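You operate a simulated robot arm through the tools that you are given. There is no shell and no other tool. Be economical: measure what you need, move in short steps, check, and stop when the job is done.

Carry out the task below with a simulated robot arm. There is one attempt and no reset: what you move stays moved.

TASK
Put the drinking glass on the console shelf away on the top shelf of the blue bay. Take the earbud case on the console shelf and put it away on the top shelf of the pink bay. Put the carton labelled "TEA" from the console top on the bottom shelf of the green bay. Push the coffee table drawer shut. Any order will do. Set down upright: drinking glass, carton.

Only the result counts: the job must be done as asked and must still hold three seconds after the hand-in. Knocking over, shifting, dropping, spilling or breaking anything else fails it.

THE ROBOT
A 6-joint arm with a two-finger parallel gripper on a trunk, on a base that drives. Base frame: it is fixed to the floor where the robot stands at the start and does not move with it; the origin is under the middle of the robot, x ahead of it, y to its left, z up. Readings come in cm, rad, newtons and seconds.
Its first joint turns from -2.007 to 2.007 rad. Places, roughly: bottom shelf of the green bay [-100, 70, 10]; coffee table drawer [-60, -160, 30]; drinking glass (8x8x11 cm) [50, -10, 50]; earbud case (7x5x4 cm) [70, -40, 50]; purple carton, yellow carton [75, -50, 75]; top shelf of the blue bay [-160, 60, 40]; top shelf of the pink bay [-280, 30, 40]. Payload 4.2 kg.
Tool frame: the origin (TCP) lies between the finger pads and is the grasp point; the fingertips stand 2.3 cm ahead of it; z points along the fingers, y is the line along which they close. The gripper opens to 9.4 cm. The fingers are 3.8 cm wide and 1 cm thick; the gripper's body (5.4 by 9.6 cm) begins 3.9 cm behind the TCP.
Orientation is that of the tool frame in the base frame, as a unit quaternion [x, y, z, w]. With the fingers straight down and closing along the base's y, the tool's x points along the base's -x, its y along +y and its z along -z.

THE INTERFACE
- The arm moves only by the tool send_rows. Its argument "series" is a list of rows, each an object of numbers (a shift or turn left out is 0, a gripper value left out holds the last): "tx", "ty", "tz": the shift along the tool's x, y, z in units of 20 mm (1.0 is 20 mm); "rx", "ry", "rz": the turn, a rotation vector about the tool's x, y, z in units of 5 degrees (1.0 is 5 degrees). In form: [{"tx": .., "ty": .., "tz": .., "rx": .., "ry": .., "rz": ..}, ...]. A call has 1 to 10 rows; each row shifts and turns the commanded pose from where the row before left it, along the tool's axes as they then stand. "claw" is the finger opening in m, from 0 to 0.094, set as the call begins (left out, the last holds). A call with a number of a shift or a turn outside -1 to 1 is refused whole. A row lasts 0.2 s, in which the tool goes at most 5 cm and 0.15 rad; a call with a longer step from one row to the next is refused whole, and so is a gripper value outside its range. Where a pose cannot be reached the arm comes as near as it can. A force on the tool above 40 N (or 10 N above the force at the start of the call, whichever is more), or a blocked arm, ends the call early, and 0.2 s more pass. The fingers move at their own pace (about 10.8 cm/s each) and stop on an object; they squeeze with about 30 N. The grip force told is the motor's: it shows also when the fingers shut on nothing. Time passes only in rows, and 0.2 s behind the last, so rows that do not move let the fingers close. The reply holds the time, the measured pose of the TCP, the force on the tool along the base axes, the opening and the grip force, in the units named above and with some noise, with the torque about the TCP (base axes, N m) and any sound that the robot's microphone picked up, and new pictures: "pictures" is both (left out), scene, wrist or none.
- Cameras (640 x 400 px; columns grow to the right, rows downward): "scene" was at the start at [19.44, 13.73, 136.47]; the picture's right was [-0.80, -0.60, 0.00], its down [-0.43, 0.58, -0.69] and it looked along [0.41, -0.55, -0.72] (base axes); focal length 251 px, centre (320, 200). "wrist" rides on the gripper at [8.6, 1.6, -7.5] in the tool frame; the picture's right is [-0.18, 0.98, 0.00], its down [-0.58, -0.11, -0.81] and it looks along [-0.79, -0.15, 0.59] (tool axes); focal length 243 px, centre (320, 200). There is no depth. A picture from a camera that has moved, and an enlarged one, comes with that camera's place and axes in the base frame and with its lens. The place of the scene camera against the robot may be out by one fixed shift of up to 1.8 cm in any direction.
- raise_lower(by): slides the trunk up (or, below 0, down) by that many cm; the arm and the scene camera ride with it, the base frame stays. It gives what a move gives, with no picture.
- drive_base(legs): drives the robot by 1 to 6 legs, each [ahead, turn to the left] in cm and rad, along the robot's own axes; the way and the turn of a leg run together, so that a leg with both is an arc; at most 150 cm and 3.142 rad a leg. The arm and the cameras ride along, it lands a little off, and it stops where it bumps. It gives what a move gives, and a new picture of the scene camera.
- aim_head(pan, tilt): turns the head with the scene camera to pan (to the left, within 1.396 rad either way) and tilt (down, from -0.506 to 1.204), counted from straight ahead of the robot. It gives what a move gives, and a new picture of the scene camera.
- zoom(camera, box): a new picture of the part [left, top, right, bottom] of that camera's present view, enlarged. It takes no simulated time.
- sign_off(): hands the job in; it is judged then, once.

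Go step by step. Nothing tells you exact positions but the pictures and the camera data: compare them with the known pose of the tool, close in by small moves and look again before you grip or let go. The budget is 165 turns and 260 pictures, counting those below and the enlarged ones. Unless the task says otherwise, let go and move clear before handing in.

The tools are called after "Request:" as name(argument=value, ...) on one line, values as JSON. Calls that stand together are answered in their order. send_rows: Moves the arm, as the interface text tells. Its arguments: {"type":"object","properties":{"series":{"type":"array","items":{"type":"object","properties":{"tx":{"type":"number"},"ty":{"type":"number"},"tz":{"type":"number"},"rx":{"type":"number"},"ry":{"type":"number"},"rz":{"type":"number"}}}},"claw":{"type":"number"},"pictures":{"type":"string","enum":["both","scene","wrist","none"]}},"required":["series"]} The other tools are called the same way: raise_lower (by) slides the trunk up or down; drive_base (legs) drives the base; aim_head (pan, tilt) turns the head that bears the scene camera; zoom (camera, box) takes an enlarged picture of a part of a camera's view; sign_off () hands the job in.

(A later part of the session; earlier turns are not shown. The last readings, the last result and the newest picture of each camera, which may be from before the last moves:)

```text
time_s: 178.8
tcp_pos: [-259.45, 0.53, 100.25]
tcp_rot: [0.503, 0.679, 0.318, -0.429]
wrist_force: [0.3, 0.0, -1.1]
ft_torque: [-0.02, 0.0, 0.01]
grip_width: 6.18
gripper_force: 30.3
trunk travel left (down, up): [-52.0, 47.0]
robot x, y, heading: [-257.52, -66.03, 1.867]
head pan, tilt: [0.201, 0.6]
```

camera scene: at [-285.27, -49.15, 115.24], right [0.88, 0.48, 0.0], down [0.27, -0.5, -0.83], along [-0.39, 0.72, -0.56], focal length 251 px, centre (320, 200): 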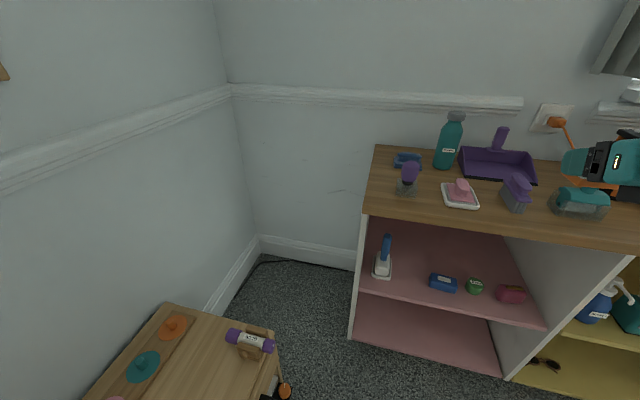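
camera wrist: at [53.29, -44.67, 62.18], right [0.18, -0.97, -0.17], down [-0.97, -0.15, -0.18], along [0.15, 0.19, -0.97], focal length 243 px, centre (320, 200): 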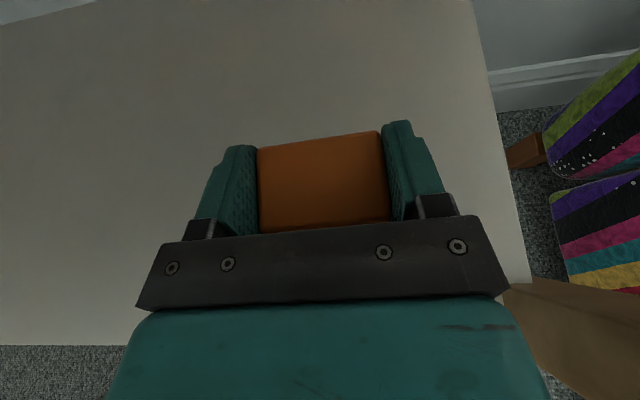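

Request:
raise_lower(by=-40)

Request:
raise_lower(by=-9)

Request:
send_rows(series=[{}])

```text
time_s: 182.6
tcp_pos: [-259.46, 0.65, 60.32]
tcp_rot: [0.502, 0.679, 0.318, -0.43]
wrist_force: [0.0, -0.6, -1.1]
ft_torque: [-0.01, 0.02, -0.01]
grip_width: 6.15
gripper_force: 30.3
trunk travel left (down, up): [-12.0, 87.0]
robot x, y, heading: [-257.01, -66.35, 1.871]
head pan, tilt: [0.201, 0.6]
```

```text
time_s: 183.9
tcp_pos: [-259.4, 0.53, 51.21]
tcp_rot: [0.501, 0.68, 0.318, -0.431]
wrist_force: [-0.5, 0.3, -0.2]
ft_torque: [-0.02, -0.03, 0.0]
grip_width: 6.12
gripper_force: 30.2
trunk travel left (down, up): [-3.0, 96.0]
robot x, y, heading: [-257.36, -66.72, 1.871]
head pan, tilt: [0.201, 0.6]
```

```text
time_s: 184.3
tcp_pos: [-259.35, 0.67, 51.02]
tcp_rot: [0.501, 0.681, 0.317, -0.43]
wrist_force: [-0.2, 0.8, 0.3]
ft_torque: [0.01, 0.01, -0.02]
grip_width: 6.14
gripper_force: 30.1
trunk travel left (down, up): [-3.0, 96.0]
robot x, y, heading: [-257.44, -66.3, 1.869]
head pan, tilt: [0.201, 0.6]
camera scene: at [-285.27, -49.15, 66.24], right [0.88, 0.48, 0.0], down [0.27, -0.5, -0.83], along [-0.39, 0.72, -0.56], focal length 251 px, centre (320, 200)
camera wrist: at [-256.88, -1.71, 62.07], right [0.96, 0.21, -0.17], down [0.18, -0.97, -0.18], along [-0.2, 0.14, -0.97], focal length 243 px, centre (320, 200)
```

scene: 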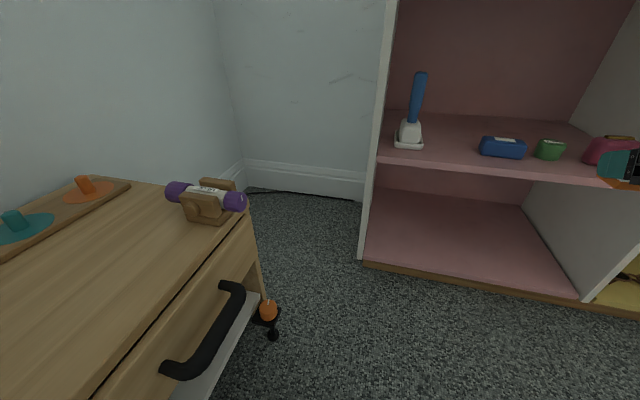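
wrist: 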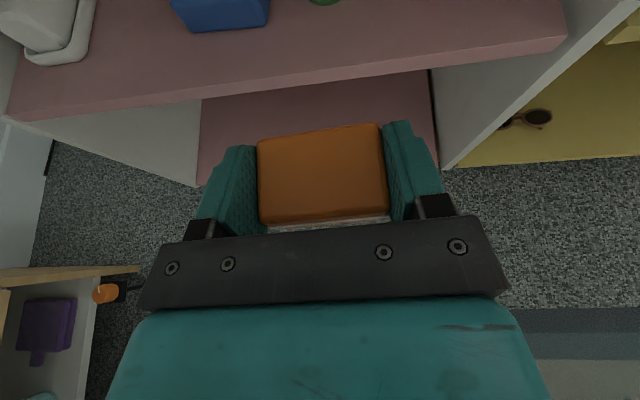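

Wrist view confirms the shelf edge and items. The target is straight ahead, 16 cm; I advance 14 cm and check.

Request:
send_rows(series=[{"tz": 0.906, "tx": 0.4226}, {"tz": 0.906, "tx": 0.4226}, {"tz": 0.906, "tx": 0.4226}, {"tz": 0.906, "tx": 0.4226}, {"tz": 0.906, "tx": 0.4226}, {"tz": 0.906, "tx": 0.4226}, {"tz": 0.906, "tx": 0.4226}])

```text
time_s: 185.9
tcp_pos: [-263.44, 14.12, 51.05]
tcp_rot: [0.502, 0.68, 0.318, -0.431]
wrist_force: [0.8, -0.5, -0.5]
ft_torque: [0.0, 0.0, 0.01]
grip_width: 6.15
gripper_force: 30.3
trunk travel left (down, up): [-3.0, 96.0]
robot x, y, heading: [-257.52, -66.21, 1.868]
head pan, tilt: [0.201, 0.6]
camera scene: at [-285.27, -49.15, 66.24], right [0.88, 0.48, 0.0], down [0.27, -0.5, -0.83], along [-0.39, 0.72, -0.56], focal length 251 px, centre (320, 200)
camera wrist: at [-260.99, 11.73, 62.01], right [0.96, 0.21, -0.17], down [0.18, -0.97, -0.18], along [-0.2, 0.14, -0.97], focal length 243 px, centre (320, 200)
```

scene: 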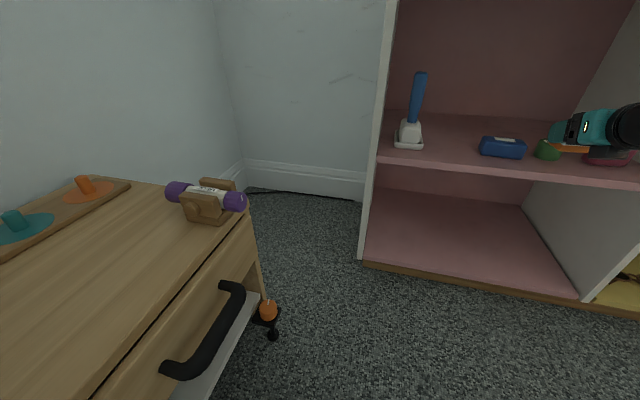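
wrist: 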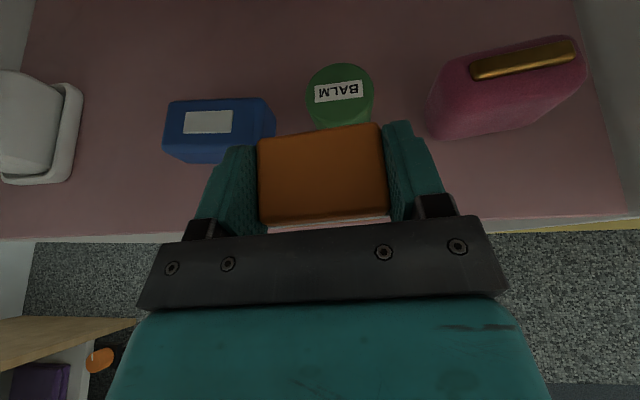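

Gap to the green balm is fine. I advance 1.8 cm more, then lower, slowing near the shelf.

Request:
send_rows(series=[{"tz": 0.815, "tx": 0.38}, {"tx": -0.906, "tz": 0.4226}, {"tx": -0.906, "tz": 0.4226}, {"tx": -0.15, "tz": 0.07}, {"tx": -0.09, "tz": 0.042}], pictures="none")

Request:
send_rows(series=[{"tx": -0.068, "tz": 0.032}, {"tx": -0.068, "tz": 0.032}, {"tx": -0.068, "tz": 0.032}, {"tx": -0.068, "tz": 0.032}], pictures="wrist")

```text
time_s: 187.1
tcp_pos: [-264.02, 15.68, 46.53]
tcp_rot: [0.502, 0.679, 0.319, -0.43]
wrist_force: [0.3, 0.2, 0.1]
ft_torque: [-0.02, -0.01, -0.02]
grip_width: 6.19
gripper_force: 30.0
trunk travel left (down, up): [-3.0, 96.0]
robot x, y, heading: [-257.31, -66.74, 1.869]
head pan, tilt: [0.201, 0.6]
```

```text
time_s: 188.1
tcp_pos: [-264.08, 15.69, 46.08]
tcp_rot: [0.501, 0.678, 0.32, -0.432]
wrist_force: [0.9, -0.6, 9.6]
ft_torque: [-0.24, 0.09, -0.02]
grip_width: 6.16
gripper_force: 30.0
trunk travel left (down, up): [-3.0, 96.0]
robot x, y, heading: [-257.4, -66.34, 1.871]
head pan, tilt: [0.201, 0.6]
camera wrist: at [-261.49, 13.35, 57.09], right [0.96, 0.21, -0.17], down [0.18, -0.97, -0.18], along [-0.2, 0.15, -0.97], focal length 243 px, centre (320, 200)
```

wrist: 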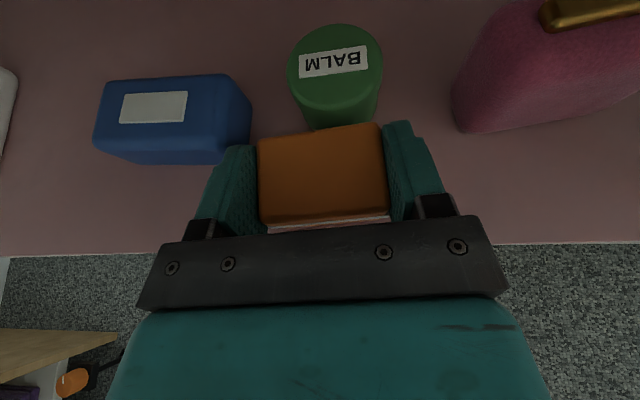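

Contact at 9.6 N. I open just enough (7.4 cm) so the fingers stay clear of the neighbours.

Request:
send_rows(series=[{"tx": 0.06, "tz": -0.028}, {}, {}], claw=0.074, pictures="wrist")

```text
time_s: 188.9
tcp_pos: [-264.05, 15.68, 46.2]
tcp_rot: [0.501, 0.68, 0.317, -0.431]
wrist_force: [-0.3, 0.3, -0.3]
ft_torque: [-0.04, -0.01, 0.01]
grip_width: 7.38
gripper_force: 0.1
trunk travel left (down, up): [-3.0, 96.0]
robot x, y, heading: [-257.33, -66.24, 1.867]
head pan, tilt: [0.201, 0.6]
camera wrist: at [-261.51, 13.36, 57.04], right [0.96, 0.21, -0.17], down [0.18, -0.97, -0.18], along [-0.2, 0.14, -0.97], focal length 243 px, centre (320, 200)
```

wrist: 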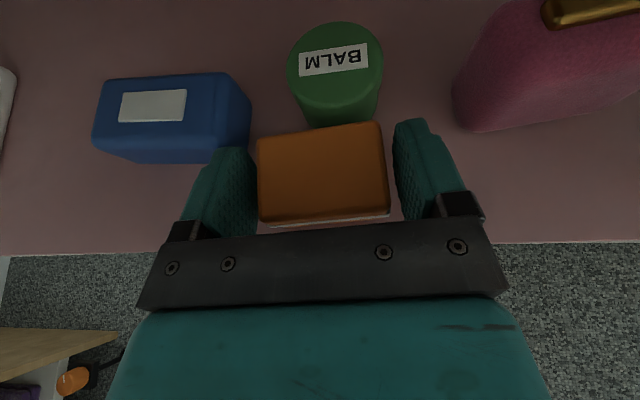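

The left finger still touches; I shift 5 mm left to centre, then back out.

Request:
send_rows(series=[{"ty": -0.22}, {"tz": -0.453, "tx": -0.211}, {"tz": -0.906, "tx": -0.4226}, {"tz": -0.906, "tx": -0.4226}], pictures="wrist")

```text
time_s: 189.9
tcp_pos: [-262.94, 10.56, 46.33]
tcp_rot: [0.502, 0.679, 0.319, -0.43]
wrist_force: [-0.1, -1.4, -0.2]
ft_torque: [-0.02, 0.02, -0.02]
grip_width: 7.41
gripper_force: 0.1
trunk travel left (down, up): [-3.0, 96.0]
robot x, y, heading: [-257.08, -66.57, 1.868]
head pan, tilt: [0.201, 0.6]
camera wrist: at [-260.39, 8.37, 57.15], right [0.96, 0.21, -0.17], down [0.18, -0.97, -0.18], along [-0.2, 0.14, -0.97], focal length 243 px, centre (320, 200)
```

wrist: 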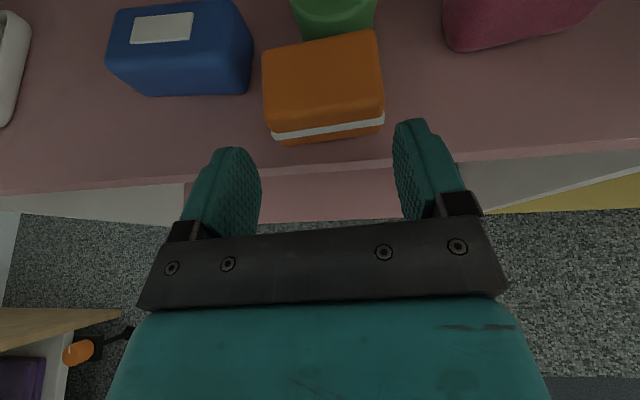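

The case stands on the pink top shelf. I withdraw, raise the arm, and drive back through the corridor to look at the coffee table drawer.

Request:
send_rows(series=[{"tz": -0.906, "tx": -0.4226}, {"tz": -0.906, "tx": -0.4226}, {"tz": -0.906, "tx": -0.4226}, {"tz": -0.906, "tx": -0.4226}, {"tz": -0.906, "tx": -0.4226}], pictures="scene")

Request:
raise_lower(by=25)

Request:
drive_base(legs=[[0, -1.386], [64.4, 0], [0, -0.484], [130, 0], [0, -1.5]])

Request:
aim_head(pan=-0.1, tilt=0.5)

```text
time_s: 191.1
tcp_pos: [-260.1, 1.05, 46.1]
tcp_rot: [0.502, 0.68, 0.318, -0.431]
wrist_force: [1.1, 0.9, -0.5]
ft_torque: [0.02, -0.02, 0.01]
grip_width: 7.42
gripper_force: 0.1
trunk travel left (down, up): [-3.0, 96.0]
robot x, y, heading: [-257.09, -66.08, 1.871]
head pan, tilt: [0.201, 0.6]
camera scene: at [-285.27, -49.15, 66.24], right [0.88, 0.48, 0.0], down [0.27, -0.5, -0.83], along [-0.39, 0.72, -0.56], focal length 251 px, centre (320, 200)
```

scene: 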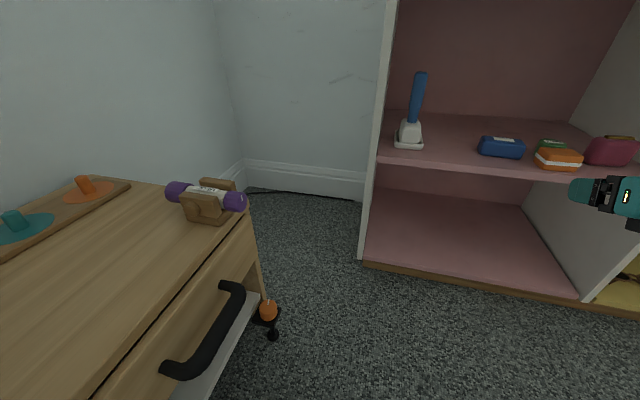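

```text
time_s: 193.7
tcp_pos: [-259.94, 1.17, 71.12]
tcp_rot: [0.502, 0.679, 0.319, -0.43]
wrist_force: [-0.3, 0.6, -0.4]
ft_torque: [-0.01, 0.02, -0.04]
grip_width: 7.4
gripper_force: 0.1
trunk travel left (down, up): [-28.0, 71.0]
robot x, y, heading: [-257.21, -66.23, 1.868]
head pan, tilt: [0.201, 0.6]
```

```text
time_s: 196.2
tcp_pos: [-208.78, -19.76, 71.09]
tcp_rot: [0.736, 0.415, 0.466, -0.262]
wrist_force: [-0.1, 0.4, 0.6]
ft_torque: [0.04, -0.01, 0.02]
grip_width: 7.37
gripper_force: 0.0
trunk travel left (down, up): [-28.0, 71.0]
robot x, y, heading: [-257.25, -66.58, 1.035]
head pan, tilt: [0.201, 0.6]
stopped in leg 1: the robot was blocked; the commanded pose is now the measured one
camera scene: at [-263.93, -34.69, 91.24], right [0.94, -0.33, 0.0], down [-0.19, -0.53, -0.83], along [0.27, 0.78, -0.56], focal length 251 px, centre (320, 200)
```

scene: 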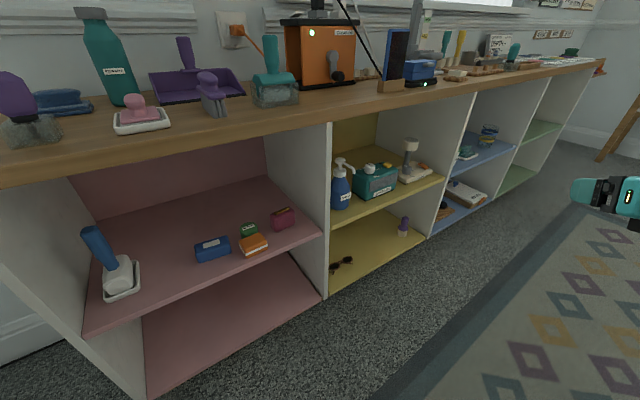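

```text
time_s: 197.0
tcp_pos: [-208.83, -19.54, 71.17]
tcp_rot: [0.735, 0.416, 0.466, -0.263]
wrist_force: [-0.8, -0.1, 0.2]
ft_torque: [-0.02, 0.0, 0.0]
grip_width: 7.4
gripper_force: 0.1
trunk travel left (down, up): [-28.0, 71.0]
robot x, y, heading: [-257.23, -66.71, 1.036]
head pan, tilt: [-0.099, 0.499]
camera scene: at [-261.41, -35.72, 92.15], right [0.8, -0.59, 0.0], down [-0.28, -0.39, -0.88], along [0.52, 0.71, -0.48], focal length 251 px, centre (320, 200)
```

scene: 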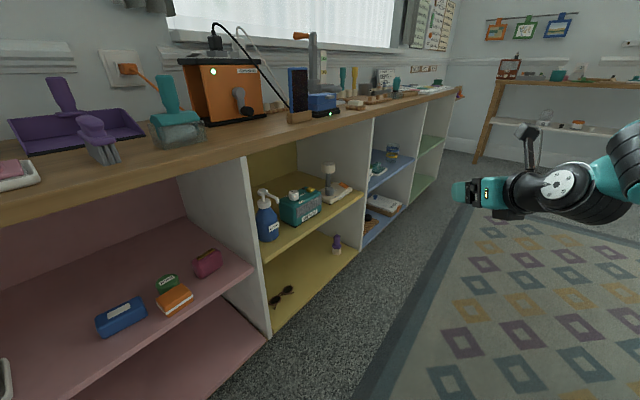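

The base's rear corner met the cabinet, so I stop turning there. I pull forward away from it first, then turn and take the corridor.

Request:
drive_base(legs=[[20, 0], [0, -0.965]])

Request:
aim_head(pan=1.396, tilt=0.7)

```text
time_s: 197.7
tcp_pos: [-208.84, -19.17, 71.15]
tcp_rot: [0.735, 0.417, 0.466, -0.263]
wrist_force: [0.8, 1.2, 0.1]
ft_torque: [0.03, 0.02, 0.02]
grip_width: 7.4
gripper_force: 0.0
trunk travel left (down, up): [-28.0, 71.0]
robot x, y, heading: [-257.14, -66.36, 1.037]
head pan, tilt: [-0.099, 0.499]
stopped in leg 1: the robot was blocked; the commanded pose is now the measured one
camera scene: at [-261.43, -35.51, 92.15], right [0.81, -0.59, 0.0], down [-0.28, -0.39, -0.88], along [0.52, 0.71, -0.48], focal length 251 px, centre (320, 200)
```

scene: 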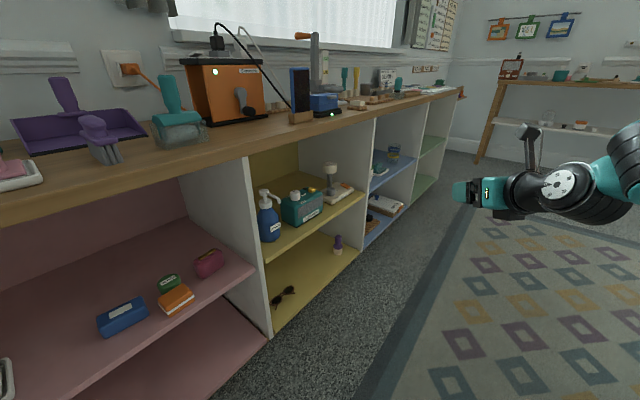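

```text
time_s: 199.3
tcp_pos: [-208.86, -19.29, 70.98]
tcp_rot: [0.734, 0.417, 0.466, -0.264]
wrist_force: [0.0, 0.2, 0.0]
ft_torque: [0.01, 0.02, 0.0]
grip_width: 7.39
gripper_force: 0.1
trunk travel left (down, up): [-28.0, 71.0]
robot x, y, heading: [-257.47, -66.24, 1.031]
head pan, tilt: [1.396, 0.7]
camera scene: at [-273.23, -37.33, 90.38], right [0.65, 0.76, 0.0], down [0.49, -0.42, -0.77], along [-0.58, 0.5, -0.64], focal length 251 px, centre (320, 200)
```

scene: 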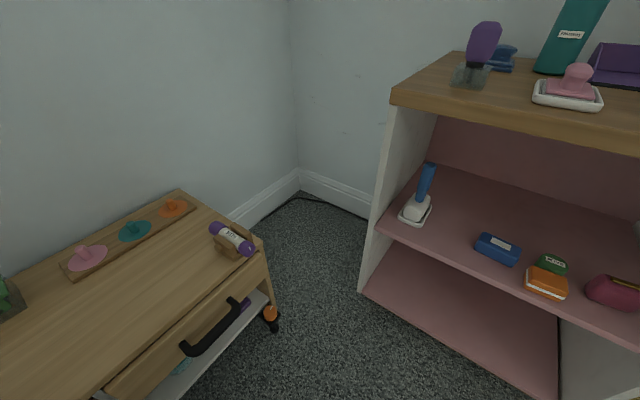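

Still blocked, likely wedged at the rear corner. I undo the last bit of turn, then pull forward.

Request:
drive_base(legs=[[0, 0.2]])

Request:
drive_base(legs=[[10, 0]])

```text
time_s: 200.5
tcp_pos: [-219.01, -10.62, 71.22]
tcp_rot: [0.69, 0.488, 0.437, -0.308]
wrist_force: [-0.1, -0.3, 0.2]
ft_torque: [-0.01, 0.02, 0.04]
grip_width: 7.41
gripper_force: 0.0
trunk travel left (down, up): [-28.0, 71.0]
robot x, y, heading: [-257.02, -66.43, 1.235]
head pan, tilt: [1.396, 0.7]
camera scene: at [-278.53, -40.94, 90.38], right [0.49, 0.87, 0.0], down [0.56, -0.31, -0.77], along [-0.67, 0.37, -0.64], focal length 251 px, centre (320, 200)
```

scene: 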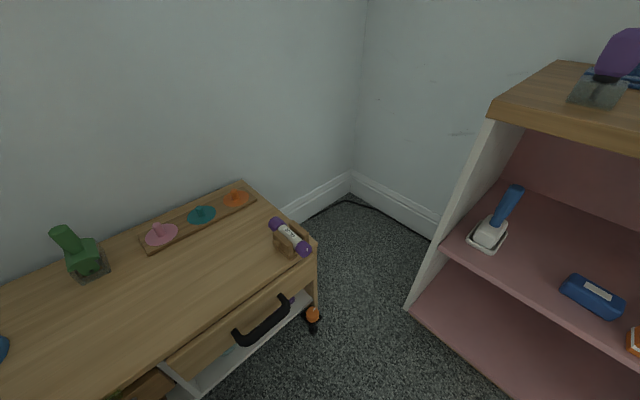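

```text
time_s: 201.6
tcp_pos: [-215.76, -1.26, 71.09]
tcp_rot: [0.69, 0.486, 0.438, -0.307]
wrist_force: [0.3, -0.6, 0.2]
ft_torque: [0.01, 0.01, 0.01]
grip_width: 7.42
gripper_force: 0.0
trunk travel left (down, up): [-28.0, 71.0]
robot x, y, heading: [-253.88, -57.09, 1.235]
head pan, tilt: [1.396, 0.7]
camera scene: at [-275.23, -31.51, 90.38], right [0.49, 0.87, 0.0], down [0.56, -0.31, -0.77], along [-0.67, 0.37, -0.64], focal length 251 px, centre (320, 200)
```

scene: 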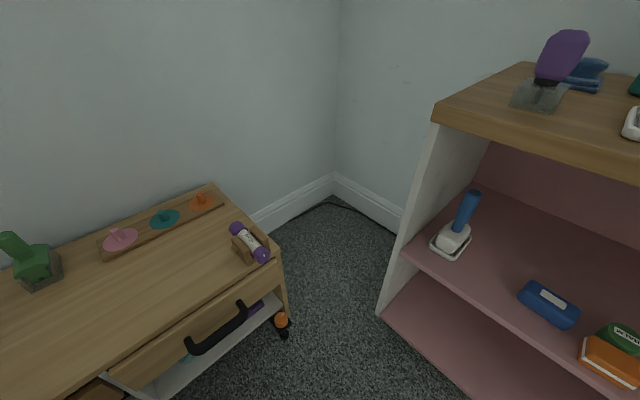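

Freed. I go forward in short legs while turning, keeping the rear corner away from the cabinet.

Request:
drive_base(legs=[[12, 0], [0, -0.4], [12, 0], [0, -0.76], [130, 0]])

Request:
drive_base(legs=[[45, 0], [0, -1.55]])

Request:
aim_head(pan=-0.1, tilt=0.4)

```text
time_s: 213.0
tcp_pos: [-44.69, -34.95, 71.21]
tcp_rot: [0.844, 0.04, 0.534, -0.024]
wrist_force: [0.0, 0.0, 0.1]
ft_torque: [-0.01, -0.02, -0.03]
grip_width: 7.39
gripper_force: 0.0
trunk travel left (down, up): [-28.0, 71.0]
robot x, y, heading: [-111.48, -24.15, 0.101]
head pan, tilt: [1.396, 0.7]
camera scene: at [-98.21, 5.97, 90.38], right [1.0, -0.07, 0.0], down [-0.05, -0.64, -0.77], along [0.06, 0.76, -0.64], focal length 251 px, centre (320, 200)
```

scene: 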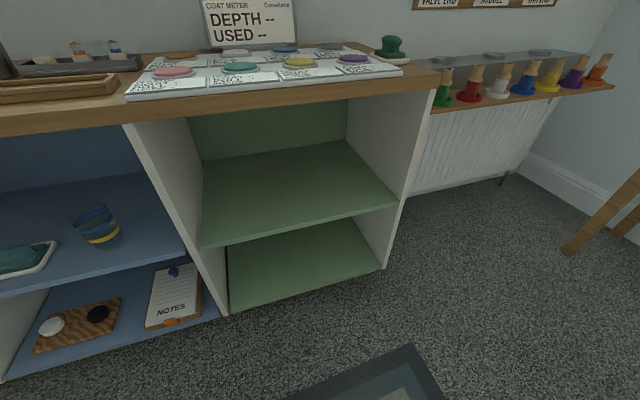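

```text
time_s: 219.4
tcp_pos: [-74.76, -86.83, 71.19]
tcp_rot: [0.638, -0.554, 0.403, 0.351]
wrist_force: [1.0, 0.3, -0.1]
ft_torque: [0.01, 0.03, 0.01]
grip_width: 7.4
gripper_force: 0.0
trunk travel left (down, up): [-28.0, 71.0]
robot x, y, heading: [-66.91, -19.93, -1.426]
head pan, tilt: [1.396, 0.7]
camera scene: at [-37.42, -31.43, 90.38], right [-0.03, -1.0, 0.0], down [-0.64, 0.02, -0.77], along [0.76, -0.02, -0.64], focal length 251 px, centre (320, 200)
```

scene: 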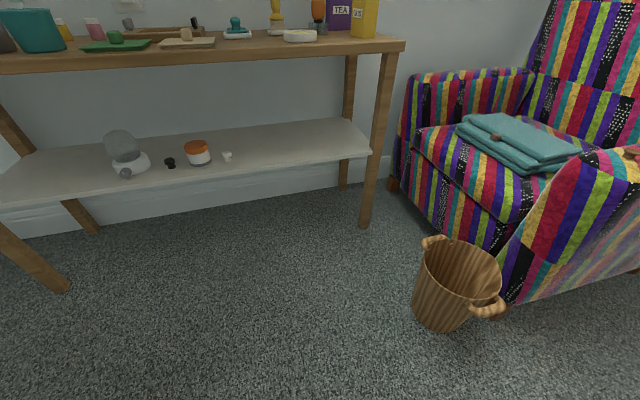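

```text
time_s: 221.0
tcp_pos: [-74.78, -86.71, 71.11]
tcp_rot: [0.638, -0.553, 0.404, 0.351]
wrist_force: [-0.3, -0.5, 0.1]
ft_torque: [0.01, -0.03, -0.04]
grip_width: 7.38
gripper_force: 0.0
trunk travel left (down, up): [-28.0, 71.0]
robot x, y, heading: [-66.83, -19.54, -1.421]
head pan, tilt: [-0.099, 0.4]
camera scene: at [-45.47, -40.45, 93.06], right [-1.0, -0.05, 0.0], down [-0.02, 0.39, -0.92], along [0.04, -0.92, -0.39], focal length 251 px, centre (320, 200)
```

scene: 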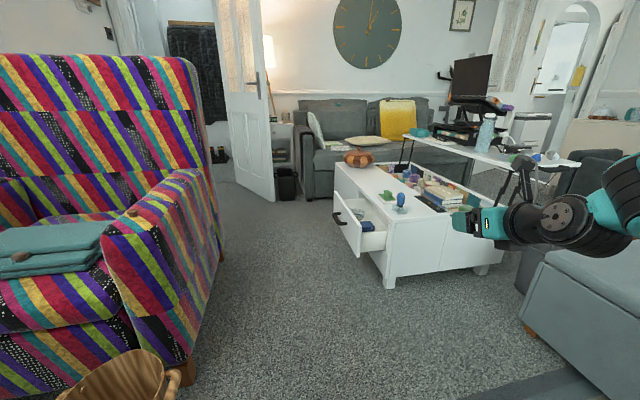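

Glass still upright in the blue bay. The coffee table drawer opens towards the armchair side (+x). I zoom in to measure it.

Request:
zoom(camera="scene", box=[310, 140, 510, 300])

```text
2.50 times, centred on (410, 220) of scene
camera zoom: at [-45.47, -40.45, 93.06], right [-1.0, -0.05, 0.0], down [-0.02, 0.39, -0.92], along [0.04, -0.92, -0.39], focal length 627 px, centre (95, 150)
```

zoom: 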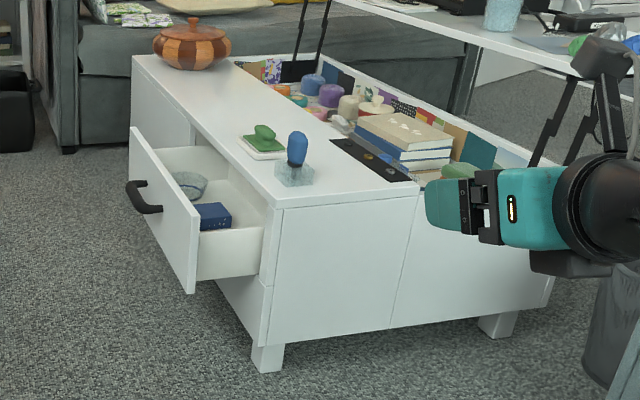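

Drawer panel: about 46 cm wide, standing out 14 cm, z ≈ 16–35, near edge about (-61, -148). I'll stand north of it and push it sideways with the side of the open hand, so I drive to about (-45, -85).

Request:
drive_base(legs=[[0, 0.17], [67, 0], [0, -0.05]])

Request:
aim_head(pan=-0.4, tilt=0.7)

Request:
send_rows(series=[{}], claw=0.094, pictures="wrist")

```text
time_s: 225.8
tcp_pos: [-46.47, -151.36, 71.14]
tcp_rot: [0.668, -0.517, 0.422, 0.328]
wrist_force: [-0.3, 0.7, 0.0]
ft_torque: [-0.04, -0.02, 0.01]
grip_width: 7.41
gripper_force: 0.0
trunk travel left (down, up): [-28.0, 71.0]
robot x, y, heading: [-45.91, -83.76, -1.313]
head pan, tilt: [-0.099, 0.4]
camera scene: at [-22.45, -101.95, 93.06], right [-0.99, -0.16, 0.0], down [-0.06, 0.38, -0.92], along [0.15, -0.91, -0.39], focal length 251 px, centre (320, 200)
```

scene: 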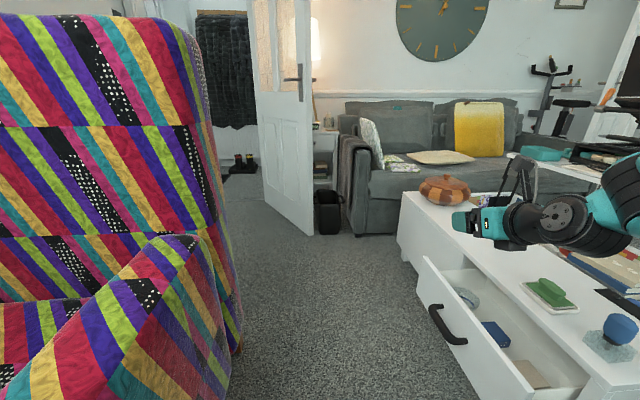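

```text
time_s: 226.6
tcp_pos: [-46.34, -151.37, 71.09]
tcp_rot: [0.667, -0.518, 0.422, 0.329]
wrist_force: [-0.3, 0.5, 0.3]
ft_torque: [0.02, 0.01, 0.0]
grip_width: 7.41
gripper_force: 0.1
trunk travel left (down, up): [-28.0, 71.0]
robot x, y, heading: [-45.9, -83.64, -1.313]
head pan, tilt: [-0.4, 0.7]
camera scene: at [-25.11, -101.22, 90.39], right [-0.99, 0.14, 0.0], down [0.09, 0.64, -0.77], along [-0.11, -0.76, -0.64], focal length 251 px, centre (320, 200)
```

scene: 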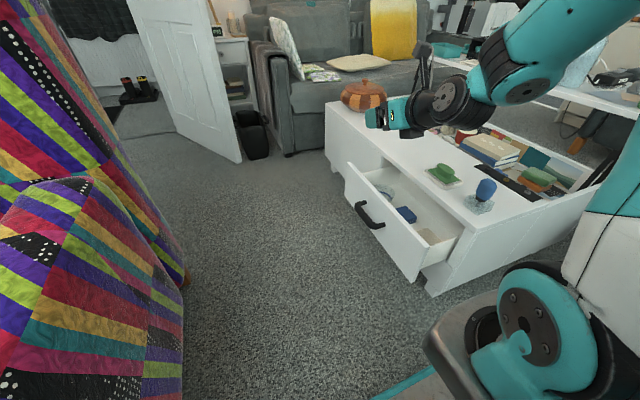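

```text
time_s: 227.0
tcp_pos: [-46.28, -151.27, 71.23]
tcp_rot: [0.668, -0.517, 0.422, 0.328]
wrist_force: [0.5, 0.5, 0.1]
ft_torque: [0.0, -0.01, -0.02]
grip_width: 9.4
gripper_force: 0.0
trunk travel left (down, up): [-28.0, 71.0]
robot x, y, heading: [-46.24, -83.71, -1.312]
head pan, tilt: [-0.4, 0.7]
camera wrist: at [-48.63, -148.73, 82.09], right [-0.97, -0.17, -0.16], down [-0.14, 0.97, -0.18], along [0.19, -0.15, -0.97], focal length 243 px, centre (320, 200)
```

wrist: 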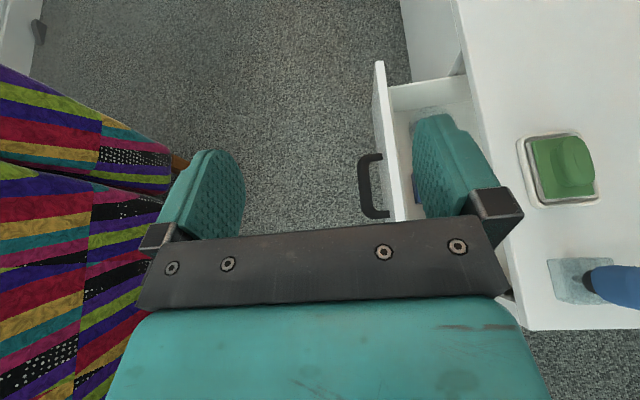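

The wrist view puts the panel line nearer than I estimated: through about (-52.6, -155), with the handle between y = -155 and -168. I move the hand back and left, then lower it beside the panel's near part.

Request:
send_rows(series=[{"tz": -0.906, "tx": -0.4226, "ty": -0.9}, {"tz": -0.906, "tx": -0.4226, "ty": -0.9}, {"ty": -0.7}], pictures="none")

Request:
raise_lower(by=-27)

Request:
send_rows(series=[{}])

```text
time_s: 227.8
tcp_pos: [-42.24, -147.59, 71.78]
tcp_rot: [0.668, -0.518, 0.421, 0.328]
wrist_force: [0.7, 0.3, -0.4]
ft_torque: [-0.03, 0.01, -0.01]
grip_width: 9.38
gripper_force: 0.2
out of reach, approached as far as the arm can: row 2
trunk travel left (down, up): [-28.0, 71.0]
robot x, y, heading: [-45.83, -83.47, -1.313]
head pan, tilt: [-0.4, 0.7]
```

```text
time_s: 230.6
tcp_pos: [-42.29, -147.68, 44.76]
tcp_rot: [0.668, -0.517, 0.423, 0.328]
wrist_force: [0.9, 0.8, -0.3]
ft_torque: [0.01, -0.03, 0.0]
grip_width: 9.41
gripper_force: 0.0
trunk travel left (down, up): [-1.0, 98.0]
robot x, y, heading: [-45.69, -83.5, -1.309]
head pan, tilt: [-0.4, 0.7]
```

```text
time_s: 231.0
tcp_pos: [-42.19, -147.57, 44.83]
tcp_rot: [0.669, -0.517, 0.422, 0.327]
wrist_force: [0.1, -0.3, 0.9]
ft_torque: [0.01, 0.01, -0.03]
grip_width: 9.4
gripper_force: 0.1
trunk travel left (down, up): [-1.0, 98.0]
robot x, y, heading: [-45.78, -84.06, -1.305]
head pan, tilt: [-0.4, 0.7]
camera scene: at [-25.11, -101.21, 63.38], right [-0.99, 0.14, 0.0], down [0.09, 0.64, -0.76], along [-0.11, -0.76, -0.64], focal length 251 px, centre (320, 200)
camera wrist: at [-44.52, -144.99, 55.7], right [-0.97, -0.17, -0.16], down [-0.14, 0.97, -0.18], along [0.19, -0.15, -0.97], focal length 243 px, centre (320, 200)
```

scene: 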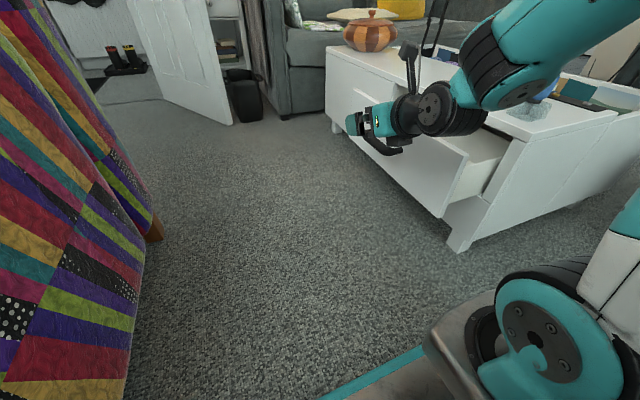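
wrist: 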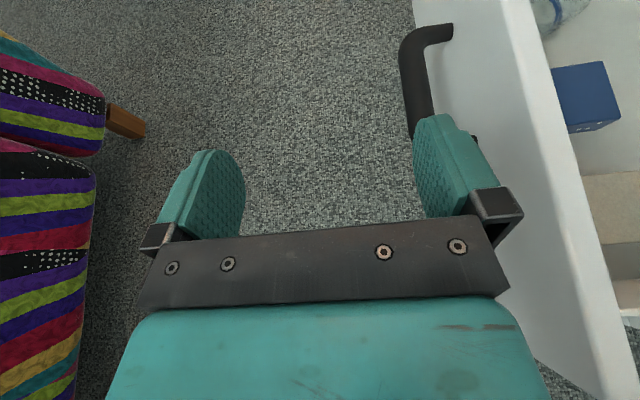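

The handle is clear beyond the fingertips. I lower the hand 15 cm to panel height.

Request:
send_rows(series=[{"tx": -0.906, "tz": 0.4226}, {"tx": -0.906, "tz": 0.4226}, {"tx": -0.906, "tz": 0.4226}, {"tx": -0.906, "tz": 0.4226}, {"tx": -0.906, "tz": 0.4226}, {"tx": -0.906, "tz": 0.4226}, {"tx": -0.906, "tz": 0.4226}, {"tx": -0.453, "tz": 0.211}])

```text
time_s: 232.8
tcp_pos: [-41.96, -149.81, 30.43]
tcp_rot: [0.668, -0.518, 0.421, 0.328]
wrist_force: [0.3, 0.8, 0.6]
ft_torque: [0.04, -0.01, 0.01]
grip_width: 9.41
gripper_force: 0.1
out of reach, approached as far as the arm can: row 1, 2, 3, 4
trunk travel left (down, up): [-1.0, 98.0]
robot x, y, heading: [-45.99, -84.02, -1.312]
head pan, tilt: [-0.4, 0.7]
camera scene: at [-25.11, -101.21, 63.38], right [-0.99, 0.14, 0.0], down [0.09, 0.64, -0.76], along [-0.11, -0.76, -0.64], focal length 251 px, centre (320, 200)
camera wrist: at [-44.15, -147.18, 41.28], right [-0.97, -0.17, -0.16], down [-0.14, 0.97, -0.18], along [0.19, -0.15, -0.97], focal length 243 px, centre (320, 200)
```

scene: 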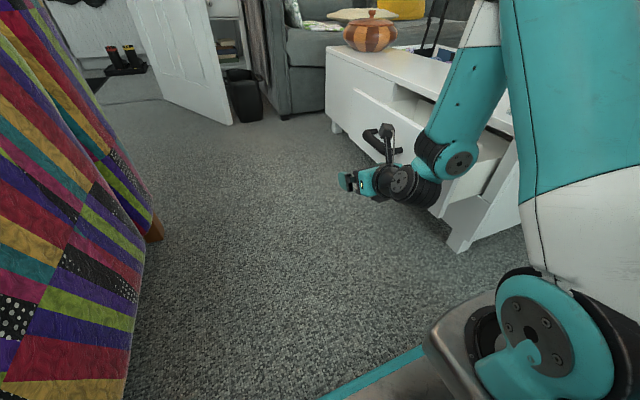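
wrist: 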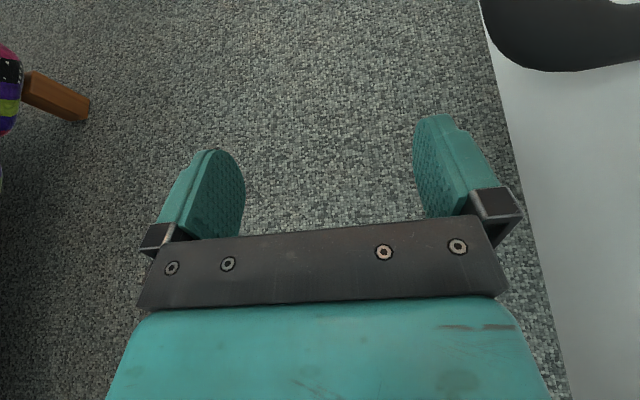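

I back the base 4 cm so the fingertips stay clear of the handle, then push sideways to the right in short steps.

Request:
drive_base(legs=[[-4, 0]])

Request:
send_rows(series=[{"ty": 1}, {"ty": 1}, {"ty": 0.7}])

```text
time_s: 233.7
tcp_pos: [-42.9, -146.11, 30.45]
tcp_rot: [0.669, -0.518, 0.421, 0.328]
wrist_force: [0.6, 0.1, 0.2]
ft_torque: [0.01, -0.03, 0.01]
grip_width: 9.38
gripper_force: 0.0
trunk travel left (down, up): [-1.0, 98.0]
robot x, y, heading: [-47.08, -79.94, -1.309]
head pan, tilt: [-0.4, 0.7]
camera scene: at [-26.12, -97.41, 63.38], right [-0.99, 0.14, 0.0], down [0.09, 0.64, -0.76], along [-0.11, -0.76, -0.64], focal length 251 px, centre (320, 200)
```

scene: 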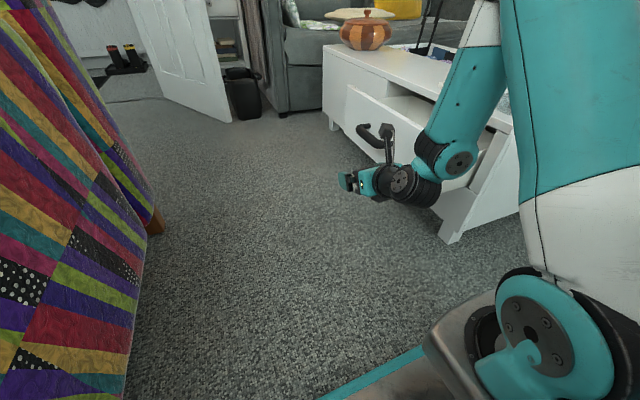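

```text
time_s: 234.5
tcp_pos: [-48.22, -147.15, 30.39]
tcp_rot: [0.668, -0.518, 0.421, 0.328]
wrist_force: [-0.2, 0.3, 0.7]
ft_torque: [-0.01, 0.01, 0.01]
grip_width: 9.4
gripper_force: 0.1
trunk travel left (down, up): [-1.0, 98.0]
robot x, y, heading: [-47.13, -79.9, -1.311]
head pan, tilt: [-0.4, 0.7]
camera scene: at [-26.11, -97.4, 63.38], right [-0.99, 0.14, 0.0], down [0.09, 0.64, -0.76], along [-0.11, -0.76, -0.64], focal length 251 px, centre (320, 200)
camera wrist: at [-50.43, -144.61, 41.32], right [-0.97, -0.17, -0.16], down [-0.14, 0.97, -0.18], along [0.19, -0.15, -0.97], focal length 243 px, centre (320, 200)
```

scene: 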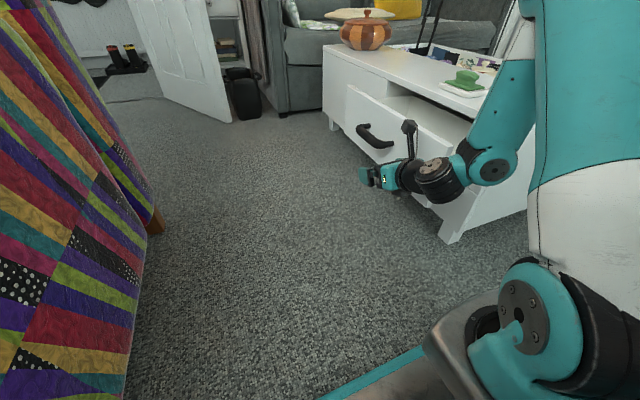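
wrist: 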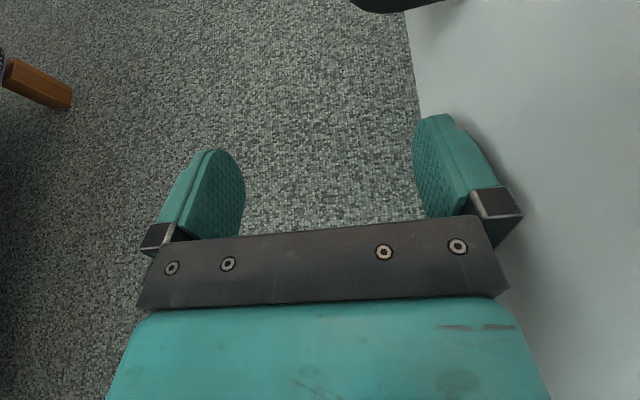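

Nearly touching the panel. I continue pushing right, 6 cm.

Request:
send_rows(series=[{"ty": 0.6}, {"ty": 0.6}, {"ty": 0.6}, {"ty": 0.6}, {"ty": 0.6}])

```text
time_s: 235.7
tcp_pos: [-53.89, -148.87, 30.37]
tcp_rot: [0.669, -0.517, 0.421, 0.327]
wrist_force: [0.4, 0.1, 0.8]
ft_torque: [0.01, 0.01, -0.04]
grip_width: 9.37
gripper_force: 0.1
trunk travel left (down, up): [-1.0, 98.0]
robot x, y, heading: [-47.3, -80.05, -1.314]
head pan, tilt: [-0.4, 0.7]
camera scene: at [-26.12, -97.41, 63.38], right [-0.99, 0.14, 0.0], down [0.09, 0.64, -0.76], along [-0.11, -0.76, -0.64], focal length 251 px, centre (320, 200)
camera wrist: at [-56.22, -146.25, 41.34], right [-0.97, -0.17, -0.16], down [-0.14, 0.97, -0.18], along [0.19, -0.15, -0.97], focal length 243 px, centre (320, 200)
```

scene: 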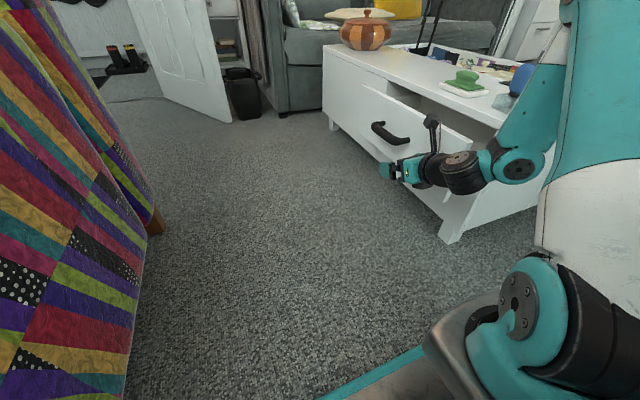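
wrist: 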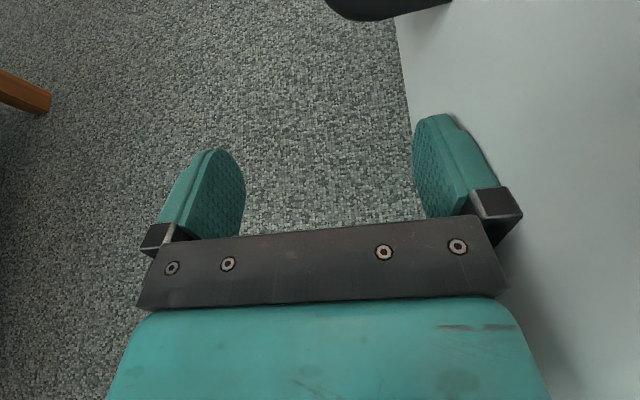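

The drawer is moving in with almost no resistance. I push on.

Request:
send_rows(series=[{"ty": 0.5}, {"ty": 0.5}, {"ty": 0.5}, {"ty": 0.5}])

```text
time_s: 236.7
tcp_pos: [-57.8, -149.82, 30.29]
tcp_rot: [0.669, -0.518, 0.422, 0.327]
wrist_force: [0.5, 0.0, -0.1]
ft_torque: [-0.01, -0.02, -0.04]
grip_width: 9.36
gripper_force: 0.0
trunk travel left (down, up): [-1.0, 98.0]
robot x, y, heading: [-47.23, -80.03, -1.311]
head pan, tilt: [-0.4, 0.7]
camera scene: at [-26.11, -97.41, 63.38], right [-0.99, 0.14, 0.0], down [0.09, 0.64, -0.76], along [-0.11, -0.76, -0.64], focal length 251 px, centre (320, 200)
camera wrist: at [-60.15, -147.22, 41.3], right [-0.97, -0.17, -0.16], down [-0.14, 0.97, -0.18], along [0.19, -0.15, -0.97], focal length 243 px, centre (320, 200)
```

scene: 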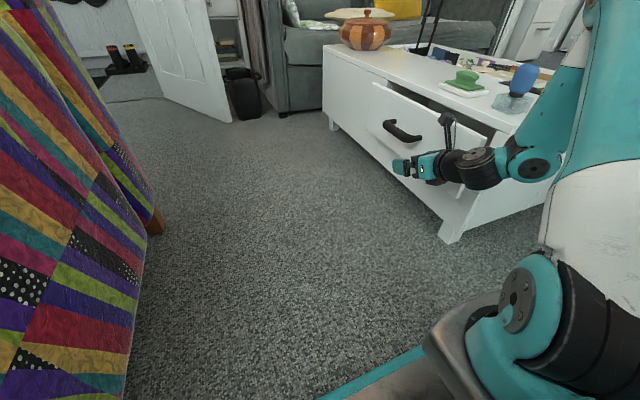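
wrist: 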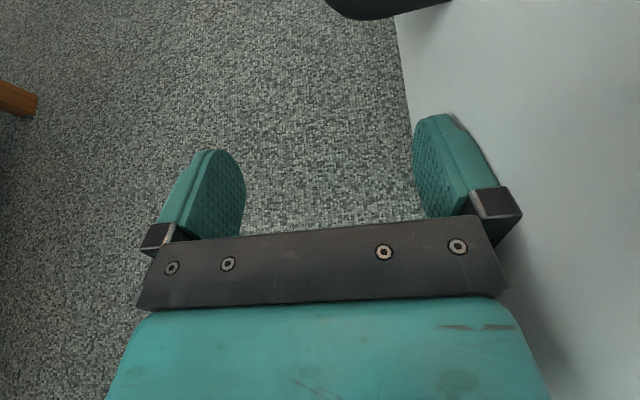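

Request:
send_rows(series=[{"ty": 0.5}, {"ty": 0.5}, {"ty": 0.5}, {"ty": 0.4}, {"ty": 0.3}])

```text
time_s: 237.9
tcp_pos: [-62.02, -150.81, 30.45]
tcp_rot: [0.669, -0.517, 0.423, 0.327]
wrist_force: [10.7, 9.5, 3.4]
ft_torque: [0.03, 0.29, -0.99]
grip_width: 8.83
gripper_force: 0.0
trunk travel left (down, up): [-1.0, 98.0]
robot x, y, heading: [-47.37, -79.8, -1.312]
head pan, tilt: [-0.4, 0.7]
camera scene: at [-26.1, -97.38, 63.39], right [-0.99, 0.14, 0.0], down [0.09, 0.64, -0.77], along [-0.11, -0.76, -0.64], focal length 251 px, centre (320, 200)
camera wrist: at [-64.19, -148.29, 41.37], right [-0.97, -0.17, -0.17], down [-0.14, 0.97, -0.18], along [0.19, -0.15, -0.97], focal length 243 px, centre (320, 200)
```

scene: 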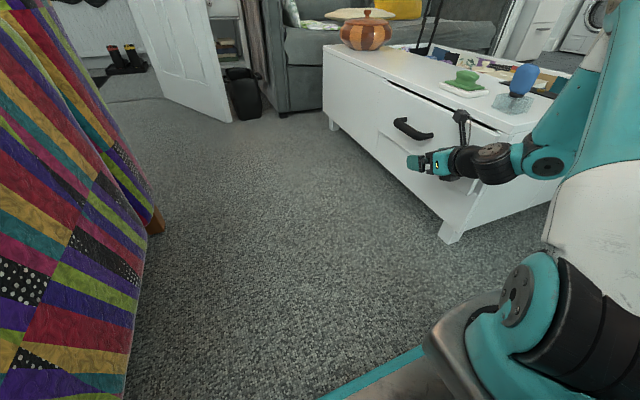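
wrist: 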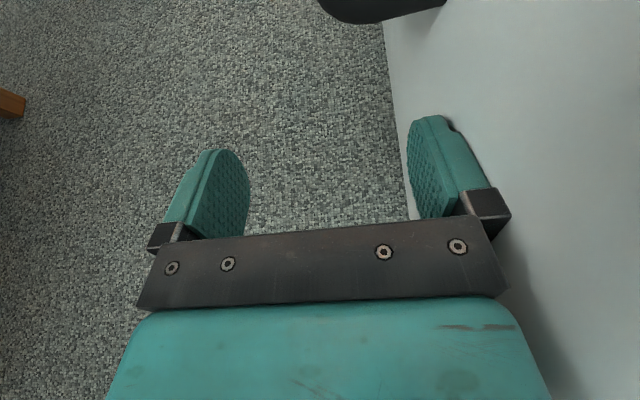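

A firm stop with 14 N: the drawer seems shut. I back the hand off left and inspect.

Request:
send_rows(series=[{"ty": -1}, {"ty": -1}, {"ty": -1}, {"ty": -1}], pictures="none")

Request:
zoom(camera="scene", box=[310, 40, 550, 250])

```text
time_s: 238.9
tcp_pos: [-54.5, -149.12, 30.43]
tcp_rot: [0.669, -0.518, 0.421, 0.328]
wrist_force: [0.2, 0.6, -0.4]
ft_torque: [0.0, -0.02, -0.02]
grip_width: 9.41
gripper_force: 0.1
trunk travel left (down, up): [-1.0, 98.0]
robot x, y, heading: [-47.38, -80.01, -1.308]
head pan, tilt: [-0.4, 0.7]
```

```text
1.90 times, centred on (430, 145) of scene
camera zoom: at [-26.12, -97.41, 63.38], right [-0.99, 0.14, 0.0], down [0.09, 0.64, -0.76], along [-0.11, -0.76, -0.64], focal length 478 px, centre (110, 305)
```

zoom: 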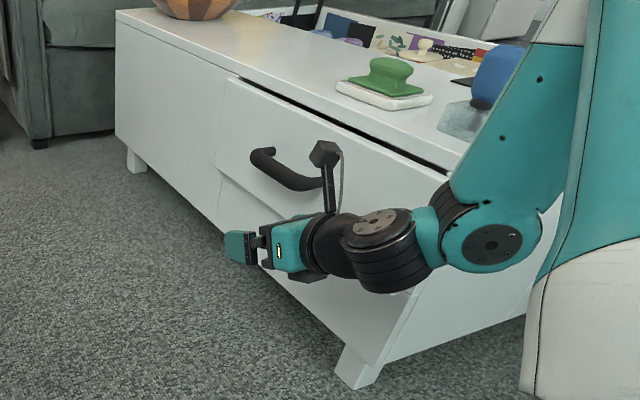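

It looks almost flush. I lift the arm away to get a clear view of the gap.

Request:
send_rows(series=[{"ty": -1}, {"ty": -1}, {"ty": -1}, {"ty": -1}], pictures="none")

Request:
raise_lower(by=40)

Request:
aim_head(pan=-0.5, tilt=0.8)

Request:
zoom(camera="scene", box=[240, 60, 480, 260])

```text
time_s: 239.9
tcp_pos: [-46.51, -147.03, 30.23]
tcp_rot: [0.668, -0.518, 0.421, 0.329]
wrist_force: [-0.3, -0.1, -1.5]
ft_torque: [0.0, 0.01, -0.03]
grip_width: 9.38
gripper_force: 0.2
trunk travel left (down, up): [-1.0, 98.0]
robot x, y, heading: [-47.09, -79.91, -1.31]
head pan, tilt: [-0.4, 0.7]
```

```text
time_s: 243.7
tcp_pos: [-46.58, -146.98, 70.35]
tcp_rot: [0.668, -0.518, 0.422, 0.328]
wrist_force: [0.3, -0.3, 0.1]
ft_torque: [0.01, -0.01, 0.01]
grip_width: 9.39
gripper_force: 0.1
trunk travel left (down, up): [-41.0, 58.0]
robot x, y, heading: [-47.2, -79.63, -1.314]
head pan, tilt: [-0.4, 0.7]
```

```text
time_s: 244.4
tcp_pos: [-46.62, -146.85, 70.29]
tcp_rot: [0.668, -0.518, 0.422, 0.328]
wrist_force: [0.7, 0.3, -0.2]
ft_torque: [-0.01, -0.04, 0.01]
grip_width: 9.4
gripper_force: 0.0
trunk travel left (down, up): [-41.0, 58.0]
robot x, y, heading: [-46.93, -79.79, -1.309]
head pan, tilt: [-0.499, 0.799]
camera scene: at [-26.84, -96.83, 102.56], right [-0.97, 0.24, 0.0], down [0.17, 0.7, -0.7], along [-0.17, -0.68, -0.72], focal length 251 px, centre (320, 200)
```

scene: 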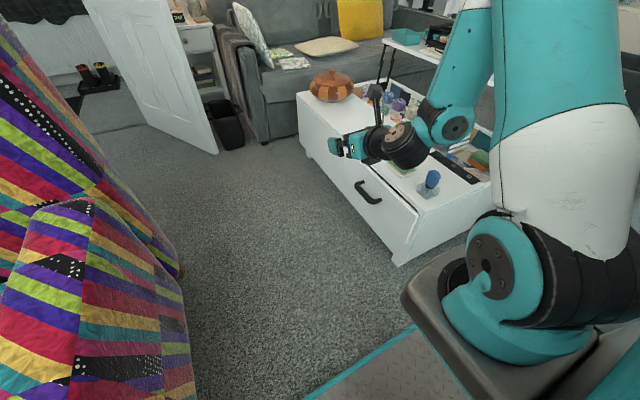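

```text
2.00 times, centred on (360, 160) of scene
camera zoom: at [-26.84, -96.83, 102.56], right [-0.97, 0.24, 0.0], down [0.17, 0.7, -0.7], along [-0.17, -0.68, -0.72], focal length 502 px, centre (240, 280)
```

zoom: 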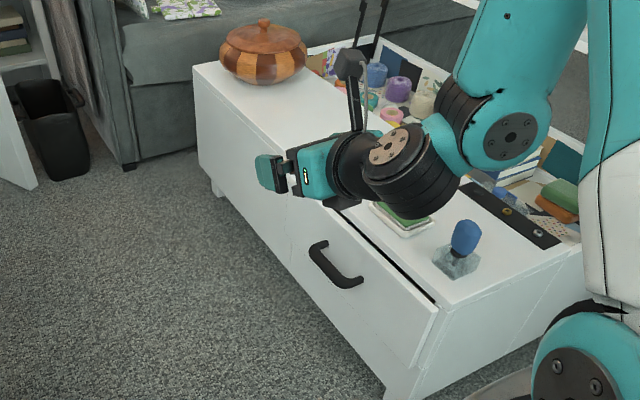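

Request:
zoom(camera="scene", box=[370, 160, 480, 260])

```text
4.00 times, centred on (425, 210) of scene
camera zoom: at [-26.84, -96.83, 102.56], right [-0.97, 0.24, 0.0], down [0.17, 0.7, -0.7], along [-0.17, -0.68, -0.72], focal length 1003 px, centre (-100, 160)
```

zoom: 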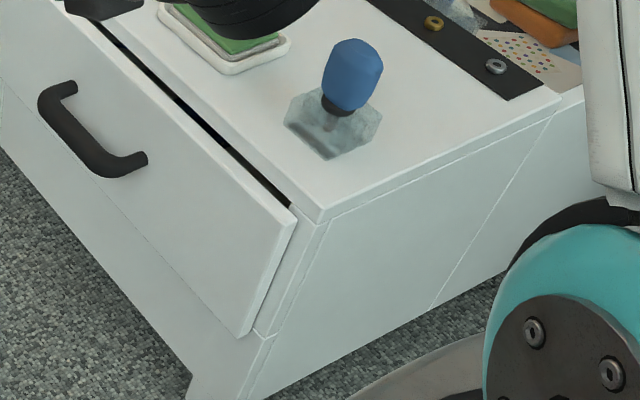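

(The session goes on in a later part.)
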